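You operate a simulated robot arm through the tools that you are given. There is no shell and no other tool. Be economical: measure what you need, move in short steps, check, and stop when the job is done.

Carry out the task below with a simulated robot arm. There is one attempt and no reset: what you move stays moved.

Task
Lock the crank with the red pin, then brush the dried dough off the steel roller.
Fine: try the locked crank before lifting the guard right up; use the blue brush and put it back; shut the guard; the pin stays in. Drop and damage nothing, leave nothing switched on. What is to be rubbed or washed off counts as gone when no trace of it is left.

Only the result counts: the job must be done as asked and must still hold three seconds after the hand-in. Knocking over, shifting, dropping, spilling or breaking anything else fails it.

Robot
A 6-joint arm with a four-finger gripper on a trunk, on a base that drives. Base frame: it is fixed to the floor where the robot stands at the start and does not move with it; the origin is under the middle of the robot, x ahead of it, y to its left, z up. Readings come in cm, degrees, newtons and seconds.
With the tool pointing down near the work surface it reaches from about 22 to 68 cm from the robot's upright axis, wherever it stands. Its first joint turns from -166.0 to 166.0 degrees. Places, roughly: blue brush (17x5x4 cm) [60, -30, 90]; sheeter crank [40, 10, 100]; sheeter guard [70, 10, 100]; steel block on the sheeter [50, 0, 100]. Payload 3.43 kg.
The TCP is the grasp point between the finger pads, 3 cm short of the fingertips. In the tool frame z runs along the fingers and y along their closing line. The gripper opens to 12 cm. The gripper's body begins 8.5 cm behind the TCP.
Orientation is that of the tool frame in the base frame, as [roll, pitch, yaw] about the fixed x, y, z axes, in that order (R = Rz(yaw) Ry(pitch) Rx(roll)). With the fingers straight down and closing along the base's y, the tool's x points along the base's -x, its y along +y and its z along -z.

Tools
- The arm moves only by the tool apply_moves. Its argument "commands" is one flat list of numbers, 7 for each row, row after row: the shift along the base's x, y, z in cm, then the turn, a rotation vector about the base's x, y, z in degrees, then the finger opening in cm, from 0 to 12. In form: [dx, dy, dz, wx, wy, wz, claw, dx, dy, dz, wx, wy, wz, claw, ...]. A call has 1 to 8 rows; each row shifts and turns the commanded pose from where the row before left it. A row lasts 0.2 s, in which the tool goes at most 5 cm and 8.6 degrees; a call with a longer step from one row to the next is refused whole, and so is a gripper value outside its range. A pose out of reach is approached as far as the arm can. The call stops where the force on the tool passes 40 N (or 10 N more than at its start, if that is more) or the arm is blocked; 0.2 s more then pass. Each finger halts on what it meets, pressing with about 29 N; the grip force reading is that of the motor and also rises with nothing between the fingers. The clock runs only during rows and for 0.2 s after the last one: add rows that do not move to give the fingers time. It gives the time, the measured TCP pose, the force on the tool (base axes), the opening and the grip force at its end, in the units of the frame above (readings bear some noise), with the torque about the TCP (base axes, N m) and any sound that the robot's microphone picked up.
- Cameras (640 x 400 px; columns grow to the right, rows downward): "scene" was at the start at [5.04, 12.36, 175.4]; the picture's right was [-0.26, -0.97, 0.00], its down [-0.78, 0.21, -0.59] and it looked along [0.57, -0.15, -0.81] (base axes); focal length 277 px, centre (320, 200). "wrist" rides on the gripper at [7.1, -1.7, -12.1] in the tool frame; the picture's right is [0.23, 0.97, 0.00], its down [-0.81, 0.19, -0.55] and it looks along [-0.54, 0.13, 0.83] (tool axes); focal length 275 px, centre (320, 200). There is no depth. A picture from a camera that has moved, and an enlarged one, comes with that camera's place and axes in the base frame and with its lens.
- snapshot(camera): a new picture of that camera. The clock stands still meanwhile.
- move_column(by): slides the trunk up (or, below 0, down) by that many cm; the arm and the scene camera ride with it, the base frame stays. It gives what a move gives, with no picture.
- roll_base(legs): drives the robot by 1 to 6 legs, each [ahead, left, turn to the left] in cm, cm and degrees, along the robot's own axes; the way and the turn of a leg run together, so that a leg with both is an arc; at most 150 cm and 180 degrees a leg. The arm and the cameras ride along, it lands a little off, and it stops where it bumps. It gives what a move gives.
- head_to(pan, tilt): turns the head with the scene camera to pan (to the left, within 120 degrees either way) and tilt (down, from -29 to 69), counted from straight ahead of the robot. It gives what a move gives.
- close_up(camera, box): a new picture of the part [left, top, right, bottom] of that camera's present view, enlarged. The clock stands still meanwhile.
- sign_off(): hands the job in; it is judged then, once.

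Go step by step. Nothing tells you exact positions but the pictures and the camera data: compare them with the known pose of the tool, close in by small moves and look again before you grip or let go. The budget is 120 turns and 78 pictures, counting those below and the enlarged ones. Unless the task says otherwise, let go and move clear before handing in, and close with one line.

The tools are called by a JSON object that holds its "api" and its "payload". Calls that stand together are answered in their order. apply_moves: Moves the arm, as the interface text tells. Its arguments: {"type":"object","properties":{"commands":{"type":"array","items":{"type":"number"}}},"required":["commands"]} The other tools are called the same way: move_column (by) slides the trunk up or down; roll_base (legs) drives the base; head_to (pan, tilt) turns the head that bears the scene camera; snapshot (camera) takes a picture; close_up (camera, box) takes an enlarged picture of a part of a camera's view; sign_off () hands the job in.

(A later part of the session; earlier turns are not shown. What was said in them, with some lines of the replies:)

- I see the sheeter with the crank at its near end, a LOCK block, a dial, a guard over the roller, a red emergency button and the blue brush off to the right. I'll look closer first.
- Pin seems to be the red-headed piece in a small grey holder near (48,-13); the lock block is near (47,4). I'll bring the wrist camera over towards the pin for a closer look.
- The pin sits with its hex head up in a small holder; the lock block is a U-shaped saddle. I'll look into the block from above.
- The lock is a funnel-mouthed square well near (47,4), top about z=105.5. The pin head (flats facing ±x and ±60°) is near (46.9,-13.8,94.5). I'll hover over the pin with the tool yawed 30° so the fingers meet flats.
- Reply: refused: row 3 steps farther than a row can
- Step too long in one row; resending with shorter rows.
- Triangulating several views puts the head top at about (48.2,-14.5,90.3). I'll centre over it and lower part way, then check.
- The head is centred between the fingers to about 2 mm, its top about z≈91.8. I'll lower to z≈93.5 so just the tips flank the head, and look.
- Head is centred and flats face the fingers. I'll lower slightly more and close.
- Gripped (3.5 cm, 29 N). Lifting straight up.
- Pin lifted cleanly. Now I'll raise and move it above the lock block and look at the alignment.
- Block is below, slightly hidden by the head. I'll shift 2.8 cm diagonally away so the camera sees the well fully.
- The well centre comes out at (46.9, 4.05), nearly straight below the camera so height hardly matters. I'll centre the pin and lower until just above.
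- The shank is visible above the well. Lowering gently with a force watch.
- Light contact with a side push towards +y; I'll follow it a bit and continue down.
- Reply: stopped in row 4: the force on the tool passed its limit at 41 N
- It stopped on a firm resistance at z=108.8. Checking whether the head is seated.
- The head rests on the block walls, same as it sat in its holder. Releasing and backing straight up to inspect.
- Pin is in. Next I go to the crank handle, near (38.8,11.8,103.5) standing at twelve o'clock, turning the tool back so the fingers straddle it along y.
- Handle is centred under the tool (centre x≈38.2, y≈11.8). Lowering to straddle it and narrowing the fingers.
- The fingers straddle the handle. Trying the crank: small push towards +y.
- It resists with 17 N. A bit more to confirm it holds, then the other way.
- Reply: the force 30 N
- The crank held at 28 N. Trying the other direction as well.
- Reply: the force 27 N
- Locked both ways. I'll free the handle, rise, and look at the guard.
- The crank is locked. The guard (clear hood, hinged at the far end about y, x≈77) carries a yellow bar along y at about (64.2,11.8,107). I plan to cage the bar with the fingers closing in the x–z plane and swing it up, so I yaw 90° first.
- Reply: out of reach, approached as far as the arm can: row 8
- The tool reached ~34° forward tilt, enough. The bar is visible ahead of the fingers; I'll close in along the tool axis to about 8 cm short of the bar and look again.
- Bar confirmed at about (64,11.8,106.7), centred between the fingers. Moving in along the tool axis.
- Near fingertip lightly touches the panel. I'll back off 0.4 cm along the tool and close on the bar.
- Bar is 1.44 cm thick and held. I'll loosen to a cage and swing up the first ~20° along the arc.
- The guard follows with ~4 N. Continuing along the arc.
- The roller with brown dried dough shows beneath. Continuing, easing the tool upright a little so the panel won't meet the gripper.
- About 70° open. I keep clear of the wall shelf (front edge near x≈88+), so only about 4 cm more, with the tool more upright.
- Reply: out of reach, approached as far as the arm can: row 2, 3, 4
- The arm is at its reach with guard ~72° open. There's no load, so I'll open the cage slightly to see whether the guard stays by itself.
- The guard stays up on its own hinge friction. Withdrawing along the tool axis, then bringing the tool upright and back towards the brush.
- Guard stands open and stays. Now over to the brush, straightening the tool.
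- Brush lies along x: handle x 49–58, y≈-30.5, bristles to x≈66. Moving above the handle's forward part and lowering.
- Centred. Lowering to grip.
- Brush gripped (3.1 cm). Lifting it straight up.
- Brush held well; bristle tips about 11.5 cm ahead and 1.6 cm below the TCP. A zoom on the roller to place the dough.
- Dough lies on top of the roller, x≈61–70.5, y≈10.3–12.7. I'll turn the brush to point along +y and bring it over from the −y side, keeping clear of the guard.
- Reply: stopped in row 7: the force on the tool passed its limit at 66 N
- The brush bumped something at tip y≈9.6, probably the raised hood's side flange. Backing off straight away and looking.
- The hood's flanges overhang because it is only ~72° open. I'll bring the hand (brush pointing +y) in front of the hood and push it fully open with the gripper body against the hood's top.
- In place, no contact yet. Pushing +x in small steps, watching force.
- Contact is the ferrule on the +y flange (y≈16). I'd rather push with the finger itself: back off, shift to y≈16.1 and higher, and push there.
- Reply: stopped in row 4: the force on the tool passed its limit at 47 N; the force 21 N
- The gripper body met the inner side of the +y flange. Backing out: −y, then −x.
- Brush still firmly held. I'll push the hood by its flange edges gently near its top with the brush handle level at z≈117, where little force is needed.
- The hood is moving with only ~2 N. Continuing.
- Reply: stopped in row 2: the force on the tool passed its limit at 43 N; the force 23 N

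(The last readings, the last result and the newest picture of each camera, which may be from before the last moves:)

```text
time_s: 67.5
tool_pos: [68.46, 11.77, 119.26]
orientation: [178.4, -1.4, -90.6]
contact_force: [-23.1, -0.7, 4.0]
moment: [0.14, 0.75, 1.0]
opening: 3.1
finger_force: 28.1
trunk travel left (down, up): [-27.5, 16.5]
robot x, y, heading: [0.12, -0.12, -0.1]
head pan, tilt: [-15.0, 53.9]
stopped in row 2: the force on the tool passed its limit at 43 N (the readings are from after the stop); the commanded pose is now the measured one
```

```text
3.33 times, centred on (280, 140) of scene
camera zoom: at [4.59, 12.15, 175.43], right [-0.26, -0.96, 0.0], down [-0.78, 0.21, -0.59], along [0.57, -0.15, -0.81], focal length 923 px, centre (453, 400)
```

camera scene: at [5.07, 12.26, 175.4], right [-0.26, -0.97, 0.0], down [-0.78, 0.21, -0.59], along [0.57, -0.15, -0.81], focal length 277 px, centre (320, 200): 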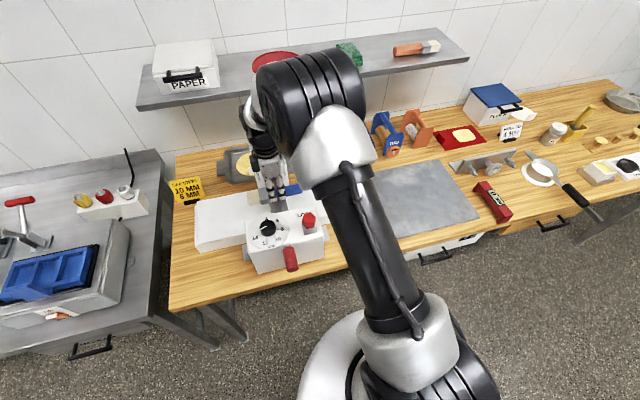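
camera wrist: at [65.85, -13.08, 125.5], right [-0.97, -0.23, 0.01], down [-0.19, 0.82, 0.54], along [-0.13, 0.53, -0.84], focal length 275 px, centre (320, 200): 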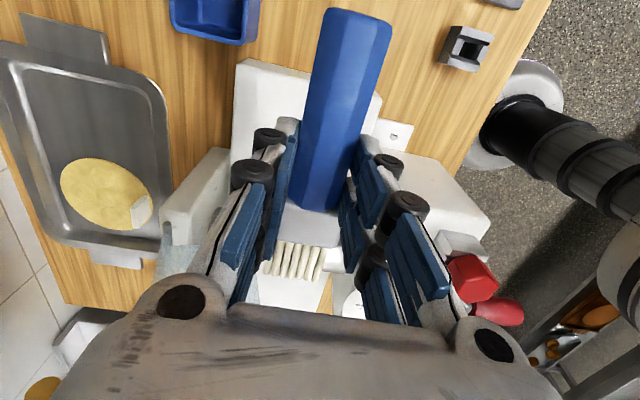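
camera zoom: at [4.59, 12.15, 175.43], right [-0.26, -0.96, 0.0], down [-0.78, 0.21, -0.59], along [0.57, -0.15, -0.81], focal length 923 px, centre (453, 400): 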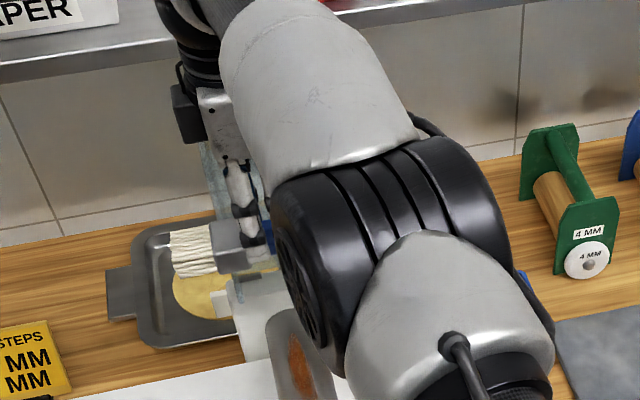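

The hood has reached its end stop, fully up. Backing off and bringing the bristles over the roller from the −y side, below the stop of the flanges (x<70).

{"api": "apply_moves", "payload": {"commands": [-3, 0, 0, 0, 0, 0, 1.5, -4, 0, 0, 0, 0, 0, 1.5, -4, 0, 0, 0, 0, 0, 1.5, 0, -4, 0, 0, 0, 0, 1.5, 0, -4, 0, 0, 0, 0, 1.5, 0.5, -2, -2, 0, 0, 0, 1.5, 3, 0, -3, 0, 0, 0, 1.5, 3, 0, -3, 0, 0, 0, 1.5]}}

{"api": "apply_moves", "payload": {"commands": [0, 0, -2, 0, 0, 0, 1.5, 0, 0, -2, 0, 0, 0, 1.5, 0, 0, 0, 0, 0, 0, 1.5]}}

{"api": "close_up", "payload": {"camera": "scene", "box": [220, 110, 340, 220]}}

```text
time_s: 69.3
tool_pos: [64.52, 1.69, 111.08]
orientation: [178.8, -1.5, -90.8]
contact_force: [0.3, -0.9, -0.1]
moment: [0.02, 0.02, 0.0]
opening: 3.05
finger_force: 29.2
trunk travel left (down, up): [-27.5, 16.5]
robot x, y, heading: [0.22, -0.05, -0.1]
head pan, tilt: [-15.0, 53.9]
```

```text
time_s: 70.1
tool_pos: [64.53, 1.83, 107.1]
orientation: [178.9, -1.6, -90.7]
contact_force: [0.2, 0.7, -0.9]
moment: [-0.04, 0.0, 0.03]
opening: 3.07
finger_force: 29.0
trunk travel left (down, up): [-27.5, 16.5]
robot x, y, heading: [-0.09, 0.05, -0.1]
head pan, tilt: [-15.0, 53.9]
```

```text
3.64 times, centred on (280, 165) of scene
camera zoom: at [5.09, 12.2, 175.4], right [-0.26, -0.96, 0.0], down [-0.78, 0.21, -0.59], along [0.57, -0.16, -0.81], focal length 1007 px, centre (466, 327)
```

zoom: 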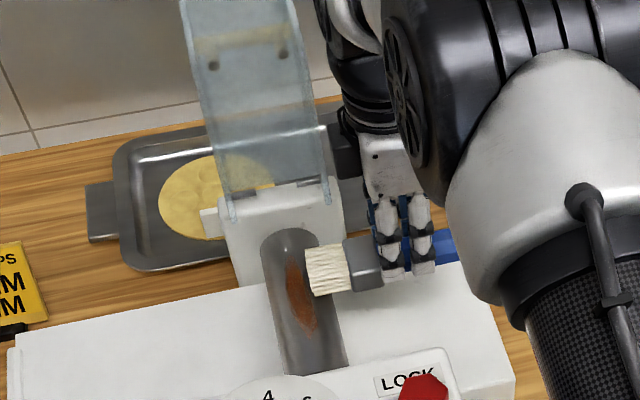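

The hood stands clear. The earlier bump slid the brush ~3 cm back in the grip (tips now ~8.5 cm ahead), so I shift +y by 3 and lower onto the roller with force watch.

{"api": "apply_moves", "payload": {"commands": [0, 1.5, 0, 0, 0, 0, 1.5, 0, 1.5, -0.5, 0, 0, 0, 1.5, 0, 0, -0.6, 0, 0, 0, 1.5, 0, 0, -0.6, 0, 0, 0, 1.5, 0, 0, -0.5, 0, 0, 0, 1.5, 0, 0, 0, 0, 0, 0, 1.5]}}

{"api": "apply_moves", "payload": {"commands": [0, 0, -0.5, 0, 0, 0, 1.5, 0, 0, -0.5, 0, 0, 0, 1.5, 0, 0, 0, 0, 0, 0, 1.5]}}

```text
time_s: 71.5
tool_pos: [64.63, 4.89, 105.06]
orientation: [178.8, -1.5, -90.7]
contact_force: [0.5, -1.4, -0.3]
moment: [0.0, -0.05, 0.02]
opening: 3.08
finger_force: 29.7
trunk travel left (down, up): [-27.5, 16.5]
robot x, y, heading: [0.18, -0.21, -0.4]
head pan, tilt: [-15.0, 53.9]
```

```text
time_s: 72.3
tool_pos: [64.53, 4.7, 104.12]
orientation: [179.0, -1.3, -90.8]
contact_force: [0.5, -3.2, 12.5]
moment: [0.79, -0.09, -0.01]
opening: 3.1
finger_force: 28.5
trunk travel left (down, up): [-27.5, 16.5]
robot x, y, heading: [0.06, -0.14, -0.5]
head pan, tilt: [-15.0, 53.9]
```

Bristles press the roller at y≈11 with 12 N. Sweeping along the roller.

{"api": "apply_moves", "payload": {"commands": [1, 0, 0.1, 0, 0, 0, 1.5, 1, 0, 0, 0, 0, 0, 1.5, 0.8, 0, 0, 0, 0, 0, 1.5, -1.2, 0, 0, 0, 0, 0, 1.5, -1.2, 0, 0, 0, 0, 0, 1.5, -1.2, 0, 0, 0, 0, 0, 1.5, -1.2, 0, 0, 0, 0, 0, 1.5, -1.2, 0, 0, 0, 0, 0, 1.5]}}

{"api": "apply_moves", "payload": {"commands": [-1, 0, 0, 0, 0, 0, 1.5, -0.6, 0, 0, 0, 0, 0, 1.5, 1.3, 0.5, 0, 0, 0, 0, 1.5, 1.3, 0.5, 0, 0, 0, 0, 1.5, 1.3, 0, 0, 0, 0, 0, 1.5, 1.3, 0, 0, 0, 0, 0, 1.5, 1.3, 0, 0, 0, 0, 0, 1.5, 1, 0, 0, 0, 0, 0, 1.5]}}

{"api": "apply_moves", "payload": {"commands": [-1.3, -1, 0, 0, 0, 0, 1.5, -1.3, -1, 0, 0, 0, 0, 1.5, -1.3, 0, 0, 0, 0, 0, 1.5, -1.3, 0, 0, 0, 0, 0, 1.5, -1.3, 0, 0, 0, 0, 0, 1.5, 0, 0, 2, 0, 0, 0, 1.5, 0, -3, 3, 0, 0, 0, 1.5, 0, -3, 3, 0, 0, 0, 1.5]}}

{"api": "close_up", "payload": {"camera": "scene", "box": [240, 140, 320, 220]}}

```text
time_s: 73.0
tool_pos: [65.51, 4.95, 104.07]
orientation: [177.9, -1.6, -90.5]
contact_force: [-27.4, -1.4, 18.8]
moment: [0.72, -2.99, 0.69]
opening: 3.06
finger_force: 29.2
trunk travel left (down, up): [-27.5, 16.5]
robot x, y, heading: [-0.37, 0.07, -0.2]
head pan, tilt: [-15.0, 53.9]
stopped in row 3: the force on the tool passed its limit at 50 N (the readings are from after the stop); the commanded pose is now the measured one
```

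```text
time_s: 73.8
tool_pos: [65.26, 5.3, 103.94]
orientation: [177.3, -1.7, -90.6]
contact_force: [-13.2, -2.0, 10.3]
moment: [0.44, -1.52, 0.21]
opening: 3.09
finger_force: 29.1
trunk travel left (down, up): [-27.5, 16.5]
robot x, y, heading: [-0.33, -0.32, -0.3]
head pan, tilt: [-15.0, 53.9]
stopped in row 4: the force on the tool passed its limit at 49 N (the readings are from after the stop); the commanded pose is now the measured one
```

```text
time_s: 75.6
tool_pos: [59.18, -2.74, 111.63]
orientation: [177.4, -1.5, -90.6]
contact_force: [-0.4, 0.1, -0.4]
moment: [0.0, -0.04, 0.02]
opening: 3.11
finger_force: 28.8
trunk travel left (down, up): [-27.5, 16.5]
robot x, y, heading: [-0.02, -0.09, -0.3]
head pan, tilt: [-15.0, 53.9]
```

```text
5.00 times, centred on (280, 180) of scene
camera zoom: at [4.95, 12.14, 175.41], right [-0.26, -0.96, 0.0], down [-0.78, 0.21, -0.59], along [0.57, -0.16, -0.81], focal length 1384 px, centre (520, 300)
```

zoom: 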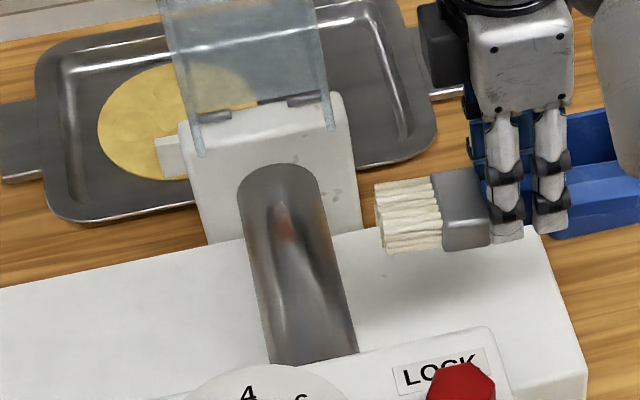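

Most is gone; a remnant remains near the far end (x≈65.5–70.5), where the gripper body met the hood. I'll turn the brush 45° so the hand stays further back and reach that end.

{"api": "apply_moves", "payload": {"commands": [0, 0, 0, 0, 0, -7.5, 1.5, 0, 0, 0, 0, 0, -7.5, 1.5, 0, 0, 0, 0, 0, -7.5, 1.5, 0, 1, 0, 0, 0, -7.5, 1.5, 0.6, 2, 0, 0, 0, -7.5, 1.5, 0.6, 2, 0, 0, 0, -7.5, 1.5, 0.6, 2.2, -1, 0, 0, 0, 1.5, 0.6, 2.4, -1.5, 0, 0, 0, 1.5]}}

{"api": "apply_moves", "payload": {"commands": [0, 0, -2, 0, 0, 0, 1.5, 0, 0, -1.5, 0, 0, 0, 1.5, 0, 0, -0.8, 0, 0, 0, 1.5, 0, 0, -0.6, 0, 0, 0, 1.5, 0, 0, 0, 0, 0, 0, 1.5]}}

```text
time_s: 77.4
tool_pos: [61.45, 7.09, 109.03]
orientation: [177.3, -1.6, -135.7]
contact_force: [0.0, 0.4, -0.4]
moment: [0.0, 0.01, -0.02]
opening: 3.07
finger_force: 29.2
trunk travel left (down, up): [-27.5, 16.5]
robot x, y, heading: [-0.13, -0.09, -0.6]
head pan, tilt: [-15.0, 53.9]
```

```text
time_s: 78.6
tool_pos: [61.67, 7.05, 104.45]
orientation: [177.5, -1.4, -135.7]
contact_force: [13.9, -1.5, 18.1]
moment: [-0.09, -0.3, 0.32]
opening: 3.05
finger_force: 28.8
trunk travel left (down, up): [-27.5, 16.5]
robot x, y, heading: [0.04, -0.38, -0.2]
head pan, tilt: [-15.0, 53.9]
```

A finger is touching the head block edge (push toward +x). Lift a bit, move +x, then press down again.

{"api": "apply_moves", "payload": {"commands": [0.3, 0, 1, 0, 0, 0, 1.5, 1, -0.3, 0, 0, 0, 0, 1.5, 0.6, -0.2, 0, 0, 0, 0, 1.5, 0, 0, -0.6, 0, 0, 0, 1.5, 0, 0, -0.4, 0, 0, 0, 1.5, 0, 0, -0.3, 0, 0, 0, 1.5, 0, 0, 0, 0, 0, 0, 1.5]}}

```text
time_s: 80.2
tool_pos: [63.41, 6.46, 104.01]
orientation: [177.4, -1.6, -135.5]
contact_force: [2.0, 1.0, 7.2]
moment: [0.44, -0.69, -0.05]
opening: 3.06
finger_force: 28.9
trunk travel left (down, up): [-27.5, 16.5]
robot x, y, heading: [-0.3, -0.31, -0.4]
head pan, tilt: [-15.0, 53.9]
```

Bristles touch again (7 N). Scrubbing the far end back and forth.

{"api": "apply_moves", "payload": {"commands": [-0.5, 0.2, -0.2, 0, 0, 0, 1.5, 0, 0.8, 0, 0, 0, 0, 1.5, 0.6, 0, 0, 0, 0, 0, 1.5, 0.6, 0, 0, 0, 0, 0, 1.5, 0, -0.8, 0, 0, 0, 0, 1.5, 0, -0.8, 0, 0, 0, 0, 1.5, -0.7, 0, 0, 0, 0, 0, 1.5, 0, 0.8, 0, 0, 0, 0, 1.5]}}

{"api": "apply_moves", "payload": {"commands": [0, 0.6, -0.1, 0, 0, 0, 1.5, 0.7, 0.2, 0, 0, 0, 0, 1.5, 0.5, -0.4, 0, 0, 0, 0, 1.5, -0.8, -0.5, 0, 0, 0, 0, 1.5, -0.6, 0, 0, 0, 0, 0, 1.5, 0, 0.6, 0, 0, 0, 0, 1.5, 0.8, 0, 0, 0, 0, 0, 1.5, 0.6, 0, 0, 0, 0, 0, 1.5]}}

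{"api": "apply_moves", "payload": {"commands": [0, 0, 2, 0, 0, 0, 1.5, -0.5, -2, 2.5, 0, 0, 0, 1.5, -0.5, -3, 2, 0, 0, 0, 1.5, -0.5, -3, 0, 0, 0, 0, 1.5]}}

{"api": "close_up", "payload": {"camera": "scene", "box": [250, 150, 310, 210]}}

```text
time_s: 82.0
tool_pos: [63.32, 6.62, 103.87]
orientation: [177.3, -1.7, -135.7]
contact_force: [0.0, -1.3, 3.9]
moment: [0.2, -0.34, -0.06]
opening: 3.08
finger_force: 28.5
trunk travel left (down, up): [-27.5, 16.5]
robot x, y, heading: [-0.05, -0.27, -0.2]
head pan, tilt: [-15.0, 53.9]
```

```text
time_s: 83.8
tool_pos: [64.48, 7.24, 103.7]
orientation: [177.4, -1.6, -135.6]
contact_force: [-0.5, -0.4, 5.6]
moment: [0.26, -0.39, 0.08]
opening: 3.04
finger_force: 29.1
trunk travel left (down, up): [-27.5, 16.5]
robot x, y, heading: [-0.07, 0.02, -0.3]
head pan, tilt: [-15.0, 53.9]
```

```text
time_s: 84.8
tool_pos: [62.94, -0.72, 110.49]
orientation: [177.3, -1.6, -135.7]
contact_force: [-0.8, -0.2, -1.2]
moment: [0.03, 0.01, -0.02]
opening: 3.07
finger_force: 29.0
trunk travel left (down, up): [-27.5, 16.5]
robot x, y, heading: [-0.26, -0.41, -0.4]
head pan, tilt: [-15.0, 53.9]
```

```text
6.67 times, centred on (280, 180) of scene
camera zoom: at [4.99, 12.08, 175.41], right [-0.26, -0.96, 0.0], down [-0.78, 0.21, -0.59], along [0.57, -0.16, -0.81], focal length 1845 px, centre (587, 333)
```

zoom: 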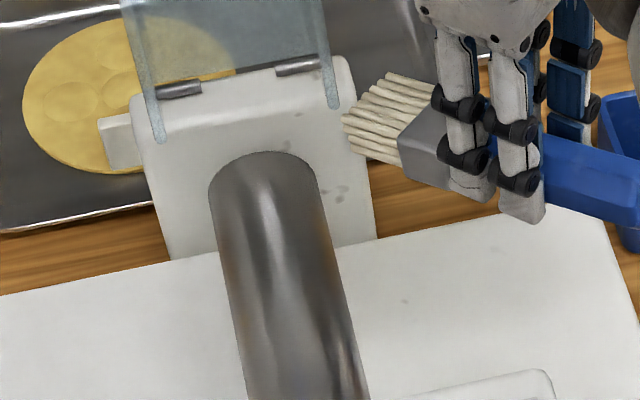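

The roller looks clean now. Returning the brush: straighten the tool, turn it to point along +x, travel above its old place (TCP x≈57.1 because of the slip).

{"api": "apply_moves", "payload": {"commands": [-0.6, -3, 2, -0.8, -3, 0, 1.5, -0.6, -4, 0, 0, 0, -7.5, 1.5, -0.8, -4, 0, 0, 0, -7.5, 1.5, -0.8, -4, 0, 0, 0, -7.5, 1.5, -0.8, -4, 0, 0, 0, -7.5, 1.5, -0.8, -4, 0, 0, 0, -7.5, 1.5, -0.8, -4, 0, 0, 0, -6.5, 1.5, -0.6, -2.6, 0, 0, 0, 0, 1.5]}}

{"api": "apply_moves", "payload": {"commands": [0, 0, -4, 0, 0, 0, 1.5, 0, 0, -4, 0, 0, 0, 1.5, 0, 0, -4, 0, 0, 0, 1.5, 0, 0, 0, 0, 0, 0, 1.5]}}

{"api": "snapshot", "payload": {"camera": "wrist"}}

```text
time_s: 86.6
tool_pos: [57.4, -30.37, 112.32]
orientation: [179.9, 0.0, -179.7]
contact_force: [-0.2, 0.9, -0.8]
moment: [0.01, 0.01, -0.02]
opening: 3.08
finger_force: 29.3
trunk travel left (down, up): [-27.5, 16.5]
robot x, y, heading: [-0.07, -0.18, -0.3]
head pan, tilt: [-15.0, 53.9]
```

```text
time_s: 87.6
tool_pos: [57.12, -30.38, 100.15]
orientation: [-180.0, 0.0, -179.7]
contact_force: [0.1, -0.3, -1.7]
moment: [-0.02, -0.01, 0.03]
opening: 3.09
finger_force: 29.3
trunk travel left (down, up): [-27.5, 16.5]
robot x, y, heading: [0.07, 0.01, -0.2]
head pan, tilt: [-15.0, 53.9]
```

```text
3 pictures are left
camera wrist: at [50.11, -32.24, 112.17], right [-0.24, 0.97, 0.0], down [0.81, 0.2, 0.55], along [0.54, 0.13, -0.83], focal length 275 px, centre (320, 200)
```

wrist: 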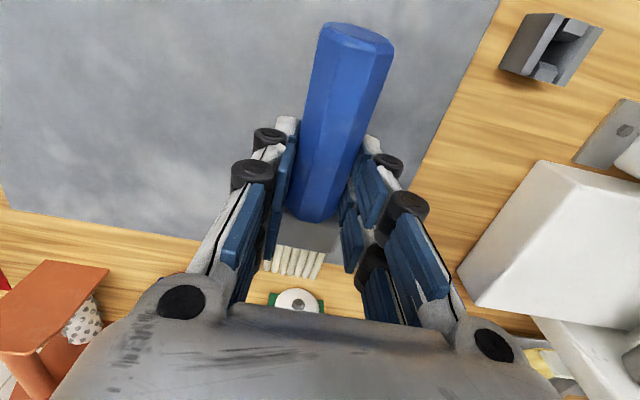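

The handle butt indicates a slip of about 1.8 cm, so I aim for TCP x≈55.8, and lower gently until it touches the slab.

{"api": "apply_moves", "payload": {"commands": [-1.3, 0, -2.5, 0, 0, 0, 1.5, 0, 0, -2.5, 0, 0, 0, 1.5, 0, 0, -1.5, 0, 0, 0, 1.5, 0, 0, -0.8, 0, 0, 0, 1.5, 0, 0, -0.4, 0, 0, 0, 1.5, 0, 0, 0, 0, 0, 0, 1.5]}}

```text
time_s: 89.0
tool_pos: [55.94, -30.26, 92.44]
orientation: [-180.0, -0.1, -179.7]
contact_force: [0.6, -0.3, -0.7]
moment: [-0.01, 0.03, 0.02]
opening: 3.08
finger_force: 28.8
trunk travel left (down, up): [-27.5, 16.5]
robot x, y, heading: [-0.21, 0.02, -0.1]
head pan, tilt: [-15.0, 53.9]
```

{"api": "apply_moves", "payload": {"commands": [0, 0, -0.4, 0, 0, 0, 1.5, 0, 0, -0.3, 0, 0, 0, 1.5, 0, 0, 0, 0, 0, 0, 1.5]}}

```text
time_s: 89.8
tool_pos: [55.89, -30.31, 91.79]
orientation: [-180.0, 0.0, -179.7]
contact_force: [0.0, 0.8, -0.6]
moment: [-0.01, 0.01, -0.01]
opening: 3.06
finger_force: 28.5
trunk travel left (down, up): [-27.5, 16.5]
robot x, y, heading: [-0.06, 0.02, -0.3]
head pan, tilt: [-15.0, 53.9]
```

{"api": "apply_moves", "payload": {"commands": [0, 0, -0.25, 0, 0, 0, 1.5, 0, 0, -0.2, 0, 0, 0, 1.5, 0, 0, 0, 0, 0, 0, 1.5]}}

```text
time_s: 90.6
tool_pos: [56.08, -30.36, 91.33]
orientation: [-180.0, 0.0, -179.7]
contact_force: [-1.6, 1.3, 8.8]
moment: [0.08, -0.8, 0.18]
opening: 3.06
finger_force: 29.0
trunk travel left (down, up): [-27.5, 16.5]
robot x, y, heading: [-0.14, -0.22, -0.1]
head pan, tilt: [-15.0, 53.9]
```

Tip rests on the slab at the original height. Opening slowly and rising clear.

{"api": "apply_moves", "payload": {"commands": [0, 0, -0.1, 0, 0, 0, 2.8, 0, 0, 0, 0, 0, 0, 3.3, 0, 0, 0, 0, 0, 0, 4, 0, 0, 0, 0, 0, 0, 5.5, 0, 0, 2, 0, 0, 0, 6, 0, 0, 4, 0, 0, 0, 6, 0, 0, 4.5, 0, 0, 0, 6, 0, 0, 4.5, 0, 0, 0, 6]}}

{"api": "apply_moves", "payload": {"commands": [0, 1, 4, 0, 0, 0, 6, 0, 1, 4, 0, 0, 0, 6, 0, 1, 4, 0, 0, 0, 6, 0, 1, 4, 0, 0, 0, 4, 0, 0, 0, 0, 0, 0, 3]}}

{"api": "snapshot", "payload": {"camera": "wrist"}}

```text
time_s: 92.4
tool_pos: [55.72, -30.14, 106.33]
orientation: [179.9, -0.2, -179.7]
contact_force: [-0.6, 0.1, -0.3]
moment: [0.01, -0.04, 0.03]
opening: 6.01
finger_force: 0.1
trunk travel left (down, up): [-27.5, 16.5]
robot x, y, heading: [-0.1, -0.09, -0.2]
head pan, tilt: [-15.0, 53.9]
```

```text
time_s: 93.6
tool_pos: [56.1, -26.58, 121.98]
orientation: [179.9, -0.1, -179.7]
contact_force: [-0.2, -0.2, 0.3]
moment: [0.0, 0.02, -0.01]
opening: 2.99
finger_force: 0.0
trunk travel left (down, up): [-27.5, 16.5]
robot x, y, heading: [0.23, 0.06, -0.1]
head pan, tilt: [-15.0, 53.9]
```

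```text
2 pictures are left
camera wrist: at [49.09, -28.31, 134.13], right [-0.24, 0.97, 0.0], down [0.81, 0.2, 0.55], along [0.54, 0.13, -0.83], focal length 275 px, centre (320, 200)
```

wrist: 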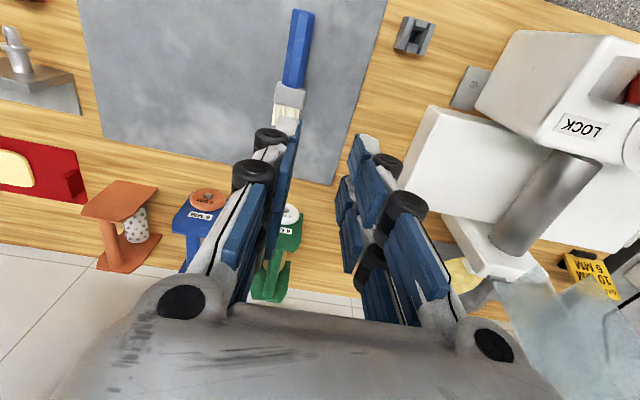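

Brush is back on the slab. Now to shut the guard: I'll come over its top with closed fingers, tilted forward, to hook behind the panel.

{"api": "apply_moves", "payload": {"commands": [1, 3.5, 3, 0, 0, 0, 1, 1, 3.5, 3, 0, 0, 0, 0, 1, 3.8, 3, 0, 0, 0, 0, 1, 3.8, 3, 0, 0, 0, 0, 1.3, 4, 2, 0, -8, 0, 0, 1.3, 4, 1, 0, -8, 0, 0, 1.4, 4, 1, 0, -8, 0, 0, 1.4, 4, 0, 0, -8, 0, 0]}}

{"api": "apply_moves", "payload": {"commands": [1.5, 4, 0, 0, 0, 0, 0, 1.5, 3.5, -1, 0, 0, 0, 0, 0, 0, 0, 0, 0, 0, 0]}}

```text
time_s: 95.4
tool_pos: [65.4, 4.24, 138.33]
orientation: [-179.7, 32.1, -179.7]
contact_force: [-0.7, 1.0, 0.2]
moment: [-0.05, 0.01, -0.03]
opening: 0.02
finger_force: 29.4
trunk travel left (down, up): [-27.5, 16.5]
robot x, y, heading: [-0.38, 0.04, -0.2]
head pan, tilt: [-15.0, 53.9]
```

```text
time_s: 96.2
tool_pos: [68.17, 11.64, 137.32]
orientation: [-179.9, 32.0, -179.7]
contact_force: [-0.2, 0.0, 0.7]
moment: [-0.02, 0.01, 0.02]
opening: 0.01
finger_force: 29.0
trunk travel left (down, up): [-27.5, 16.5]
robot x, y, heading: [-0.39, 0.29, -0.5]
head pan, tilt: [-15.0, 53.9]
```

{"api": "apply_moves", "payload": {"commands": [2.5, 0, -1, 0, 0, 0, 0, 2.5, 0, -1.5, 0, 0, 0, 0, 2, 0, -1.5, 0, 0, 0, 0, 0, 0, 0, 0, 0, 0, 0]}}

{"api": "snapshot", "payload": {"camera": "wrist"}}

```text
time_s: 97.2
tool_pos: [75.36, 11.44, 133.07]
orientation: [-179.9, 32.0, -179.6]
contact_force: [0.4, -0.1, -0.7]
moment: [0.01, 0.0, -0.02]
opening: 0.0
finger_force: 28.8
trunk travel left (down, up): [-27.5, 16.5]
robot x, y, heading: [-0.11, -0.19, -0.4]
head pan, tilt: [-15.0, 53.9]
```

```text
1 pictures are left
camera wrist: at [63.07, 9.82, 139.5], right [-0.2, 0.97, -0.12], down [0.39, 0.2, 0.9], along [0.9, 0.13, -0.42], focal length 275 px, centre (320, 200)
```

wrist: 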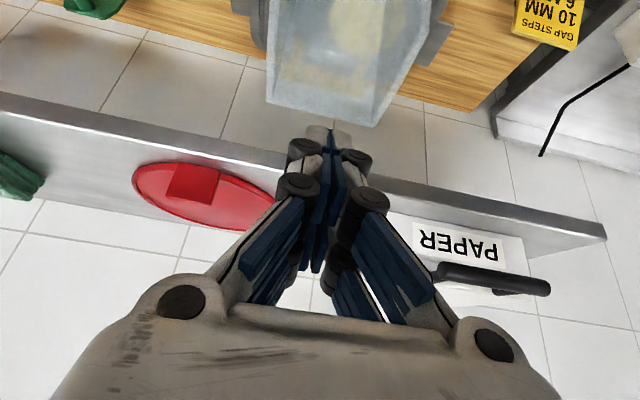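

The hood's top edge lies near (79.5–80, z≈124), the shelf front further at x≈86+. I'll move the fingertips just behind the top edge and then pull back, in small steps.

{"api": "apply_moves", "payload": {"commands": [1.8, 0.2, -0.6, 0, 0, 0, 0, 1.8, 0, -0.6, 0, 0, 0, 0, 1.7, 0, -0.6, 0, 0, 0, 0, 0, 0, 0, 0, 0, 0, 0]}}

```text
time_s: 98.2
tool_pos: [80.57, 11.78, 131.45]
orientation: [-179.9, 31.9, -179.6]
contact_force: [-1.1, 0.0, 0.4]
moment: [0.02, -0.03, -0.02]
opening: 0.0
finger_force: 29.1
trunk travel left (down, up): [-27.5, 16.5]
robot x, y, heading: [0.03, -0.15, -0.3]
head pan, tilt: [-15.0, 53.9]
```

{"api": "apply_moves", "payload": {"commands": [0.1, 0, -1.5, 0, 0, 0, 0, 0.1, 0, -1.5, 0, 0, 0, 0, 0, 0, -1.5, 0, 0, 0, 0, 0, 0, -1.2, 0, 0, 0, 0, 0, 0, 0, 0, 0, 0, 0]}}

```text
time_s: 99.3
tool_pos: [81.59, 11.9, 126.63]
orientation: [180.0, 33.1, -179.8]
contact_force: [1.6, 0.3, -1.0]
moment: [-0.03, 0.02, -0.03]
opening: 0.02
finger_force: 33.0
trunk travel left (down, up): [-27.5, 16.5]
robot x, y, heading: [-0.36, -0.25, -0.1]
head pan, tilt: [-15.0, 53.9]
stopped in row 5: the force on the tool passed its limit at 44 N (the readings are from after the stop); the commanded pose is now the measured one
```

Touched something and got pushed slightly toward +x – likely the panel's top edge. I'll lower a further bit slightly further back.

{"api": "apply_moves", "payload": {"commands": [0.3, 0, -0.6, 0, 0, 0, 0, 0, 0, -0.6, 0, 0, 0, 0, 0, 0, 0, 0, 0, 0, 0]}}

```text
time_s: 100.1
tool_pos: [81.56, 12.08, 125.76]
orientation: [179.9, 33.4, -179.7]
contact_force: [1.0, -1.0, -0.5]
moment: [-0.01, -0.03, -0.01]
opening: 0.0
finger_force: 33.6
trunk travel left (down, up): [-27.5, 16.5]
robot x, y, heading: [-0.07, -0.41, -0.2]
head pan, tilt: [-15.0, 53.9]
```

Free going down – the tips are behind the panel. Pulling toward −x.

{"api": "apply_moves", "payload": {"commands": [-0.8, 0, 0, 0, 0, 0, 0, -0.8, 0, 0, 0, 0, 0, 0, -0.8, 0, 0, 0, 0, 0, 0, -0.8, 0, 0, 0, 0, 0, 0]}}

```text
time_s: 101.1
tool_pos: [78.33, 11.89, 125.79]
orientation: [179.9, 33.3, -179.6]
contact_force: [0.9, -1.0, 1.1]
moment: [0.03, 0.02, 0.0]
opening: 0.01
finger_force: 32.9
trunk travel left (down, up): [-27.5, 16.5]
robot x, y, heading: [-0.61, 0.08, -0.3]
head pan, tilt: [-15.0, 53.9]
```

{"api": "apply_moves", "payload": {"commands": [-1, 0, 0, 0, 0, 0, 0, -1, 0, 0, 0, 0, 0, 0, -1, 0, 0, 0, 0, 0, 0, -1, 0, 0, 0, 0, 0, 0]}}

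```text
time_s: 102.1
tool_pos: [74.22, 11.93, 125.96]
orientation: [179.9, 33.4, -179.7]
contact_force: [0.2, -0.8, 0.1]
moment: [-0.04, 0.01, 0.0]
opening: 0.01
finger_force: 33.3
trunk travel left (down, up): [-27.5, 16.5]
robot x, y, heading: [-0.42, -0.03, -0.1]
head pan, tilt: [-15.0, 53.9]
```

Little resistance, as expected from this light hinge. Continuing along the closing arc, with the tips staying on the panel's outer face.

{"api": "apply_moves", "payload": {"commands": [-1.2, 0, -0.4, 0, 0, 0, 0, -1.2, 0, -0.4, 0, 0, 0, 0, -1.1, 0, -0.5, 0, 0, 0, 0, -1.1, 0, -0.4, 0, 0, 0, 0, -1.1, 0, -0.4, 0, 0, 0, 0, -1, 0, -0.4, 0, 0, 0, 0]}}

{"api": "apply_moves", "payload": {"commands": [-1, 0, -0.6, 0, 0, 0, 0, -0.9, 0, -0.6, 0, 0, 0, 0, -0.9, 0, -0.7, 0, 0, 0, 0]}}

```text
time_s: 103.5
tool_pos: [67.53, 12.05, 123.36]
orientation: [180.0, 33.5, -179.7]
contact_force: [0.1, -0.6, -0.5]
moment: [0.01, 0.0, -0.03]
opening: 0.0
finger_force: 32.9
trunk travel left (down, up): [-27.5, 16.5]
robot x, y, heading: [0.19, -0.05, -0.1]
head pan, tilt: [-15.0, 53.9]
```

```text
time_s: 104.3
tool_pos: [64.85, 11.89, 121.36]
orientation: [179.8, 33.4, -179.7]
contact_force: [-1.6, -0.1, 0.3]
moment: [0.0, 0.0, 0.01]
opening: 0.0
finger_force: 33.4
trunk travel left (down, up): [-27.5, 16.5]
robot x, y, heading: [-0.11, 0.02, -0.1]
head pan, tilt: [-15.0, 53.9]
```

Forces are too small to tell, so I use the last picture to see whether the hood follows.

{"api": "snapshot", "payload": {"camera": "wrist"}}

```text
0 pictures are left
camera wrist: at [52.35, 10.09, 127.4], right [-0.2, 0.97, -0.13], down [0.37, 0.19, 0.91], along [0.91, 0.13, -0.4], focal length 275 px, centre (320, 200)
```

wrist: 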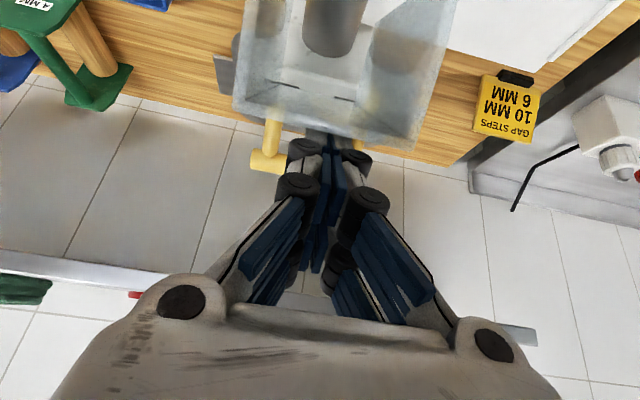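

The hood has followed: its edge is just below my fingertips at about 47° and the tips are on its outer side. Continuing to push it down along the arc.

{"api": "apply_moves", "payload": {"commands": [-0.9, 0, -0.7, 0, 0, 0, 0, -0.9, 0, -0.8, 0, 0, 0, 0, -0.9, 0, -0.9, 0, 0, 0, 0, -1, 0, -1.2, 0, 0, 0, 0, -1, 0, -1.3, 0, 0, 0, 0]}}

{"api": "apply_moves", "payload": {"commands": [-0.8, 0, -1.5, 0, 0, 0, 0, -0.8, 0, -1.5, 0, 0, 0, 0, -0.6, 0, -1.5, 0, 0, 0, 0, -0.4, 0, -1.5, 0, 0, 0, 0]}}

```text
time_s: 105.5
tool_pos: [60.1, 12.01, 116.45]
orientation: [179.9, 33.4, -179.8]
contact_force: [-1.0, -0.6, 0.8]
moment: [0.0, 0.0, 0.02]
opening: 0.02
finger_force: 34.0
trunk travel left (down, up): [-27.5, 16.5]
robot x, y, heading: [-0.16, 0.19, -0.3]
head pan, tilt: [-15.0, 53.9]
```

```text
time_s: 106.5
tool_pos: [57.55, 11.86, 110.61]
orientation: [180.0, 33.2, -179.6]
contact_force: [-0.1, -0.1, -0.2]
moment: [-0.04, -0.02, 0.02]
opening: 0.01
finger_force: 34.1
trunk travel left (down, up): [-27.5, 16.5]
robot x, y, heading: [-0.46, -0.26, -0.3]
head pan, tilt: [-15.0, 53.9]
```

{"api": "apply_moves", "payload": {"commands": [0, 0, -1, 0, 0, 0, 0, 0, 0, -1, 0, 0, 0, 0, 0.1, 0, -0.8, 0, 0, 0, 0, 0, 0, -0.6, 0, 0, 0, 0, 0, 0, 0, 0, 0, 0, 0]}}

```text
time_s: 107.7
tool_pos: [57.7, 11.84, 107.47]
orientation: [179.8, 34.0, -179.8]
contact_force: [-4.6, 0.4, 33.0]
moment: [0.02, 0.3, 0.02]
opening: 0.58
finger_force: 33.0
trunk travel left (down, up): [-27.5, 16.5]
robot x, y, heading: [-0.25, -0.36, -0.2]
head pan, tilt: [-15.0, 53.9]
```

Firm stop at the same panel height (≈104.4) I had measured when the hood was closed, so it is shut. Retreating up and clear.

{"api": "apply_moves", "payload": {"commands": [0, 0, 1, 0, 0, 0, 0, -0.5, 0, 3, 0, 0, 0, 0, -1, 0, 4, 0, 0, 0, 0, -1, 0, 4, 0, 0, 0, 0, -1, 0, 4, 0, 8, 0, 0, -1, 0, 4, 0, 8, 0, 0, -1, 0, 3, 0, 8, 0, 0, -1, 0, 0, 0, 8, 0, 2]}}

```text
time_s: 109.5
tool_pos: [51.81, 11.44, 129.27]
orientation: [-178.6, 4.0, -179.9]
contact_force: [0.4, -0.3, 0.4]
moment: [-0.02, 0.03, 0.0]
opening: 1.96
finger_force: 0.1
out of reach, approached as far as the arm can: row 5
trunk travel left (down, up): [-27.5, 16.5]
robot x, y, heading: [-0.34, -0.4, -0.4]
head pan, tilt: [-15.0, 53.9]
```

The hand is empty and clear above the sheeter, with the guard down, the pin in and the brush back, so I'm handing in.

{"api": "sign_off", "payload": {}}

```text
The job is handed in.
```

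I locked the crank with the red pin and tried it both ways before lifting the guard; it held at about 28 N each way. The roller looked clean after brushing, the blue brush is back on its slab, the guard is shut and the pin is still in. While the guard was up, the brush and gripper bumped it a few times (up to about 66 N), and the brush slid about 2–3 cm in the grip. I saw no damage. I judged the guard shut by feel, because I had no pictures left.
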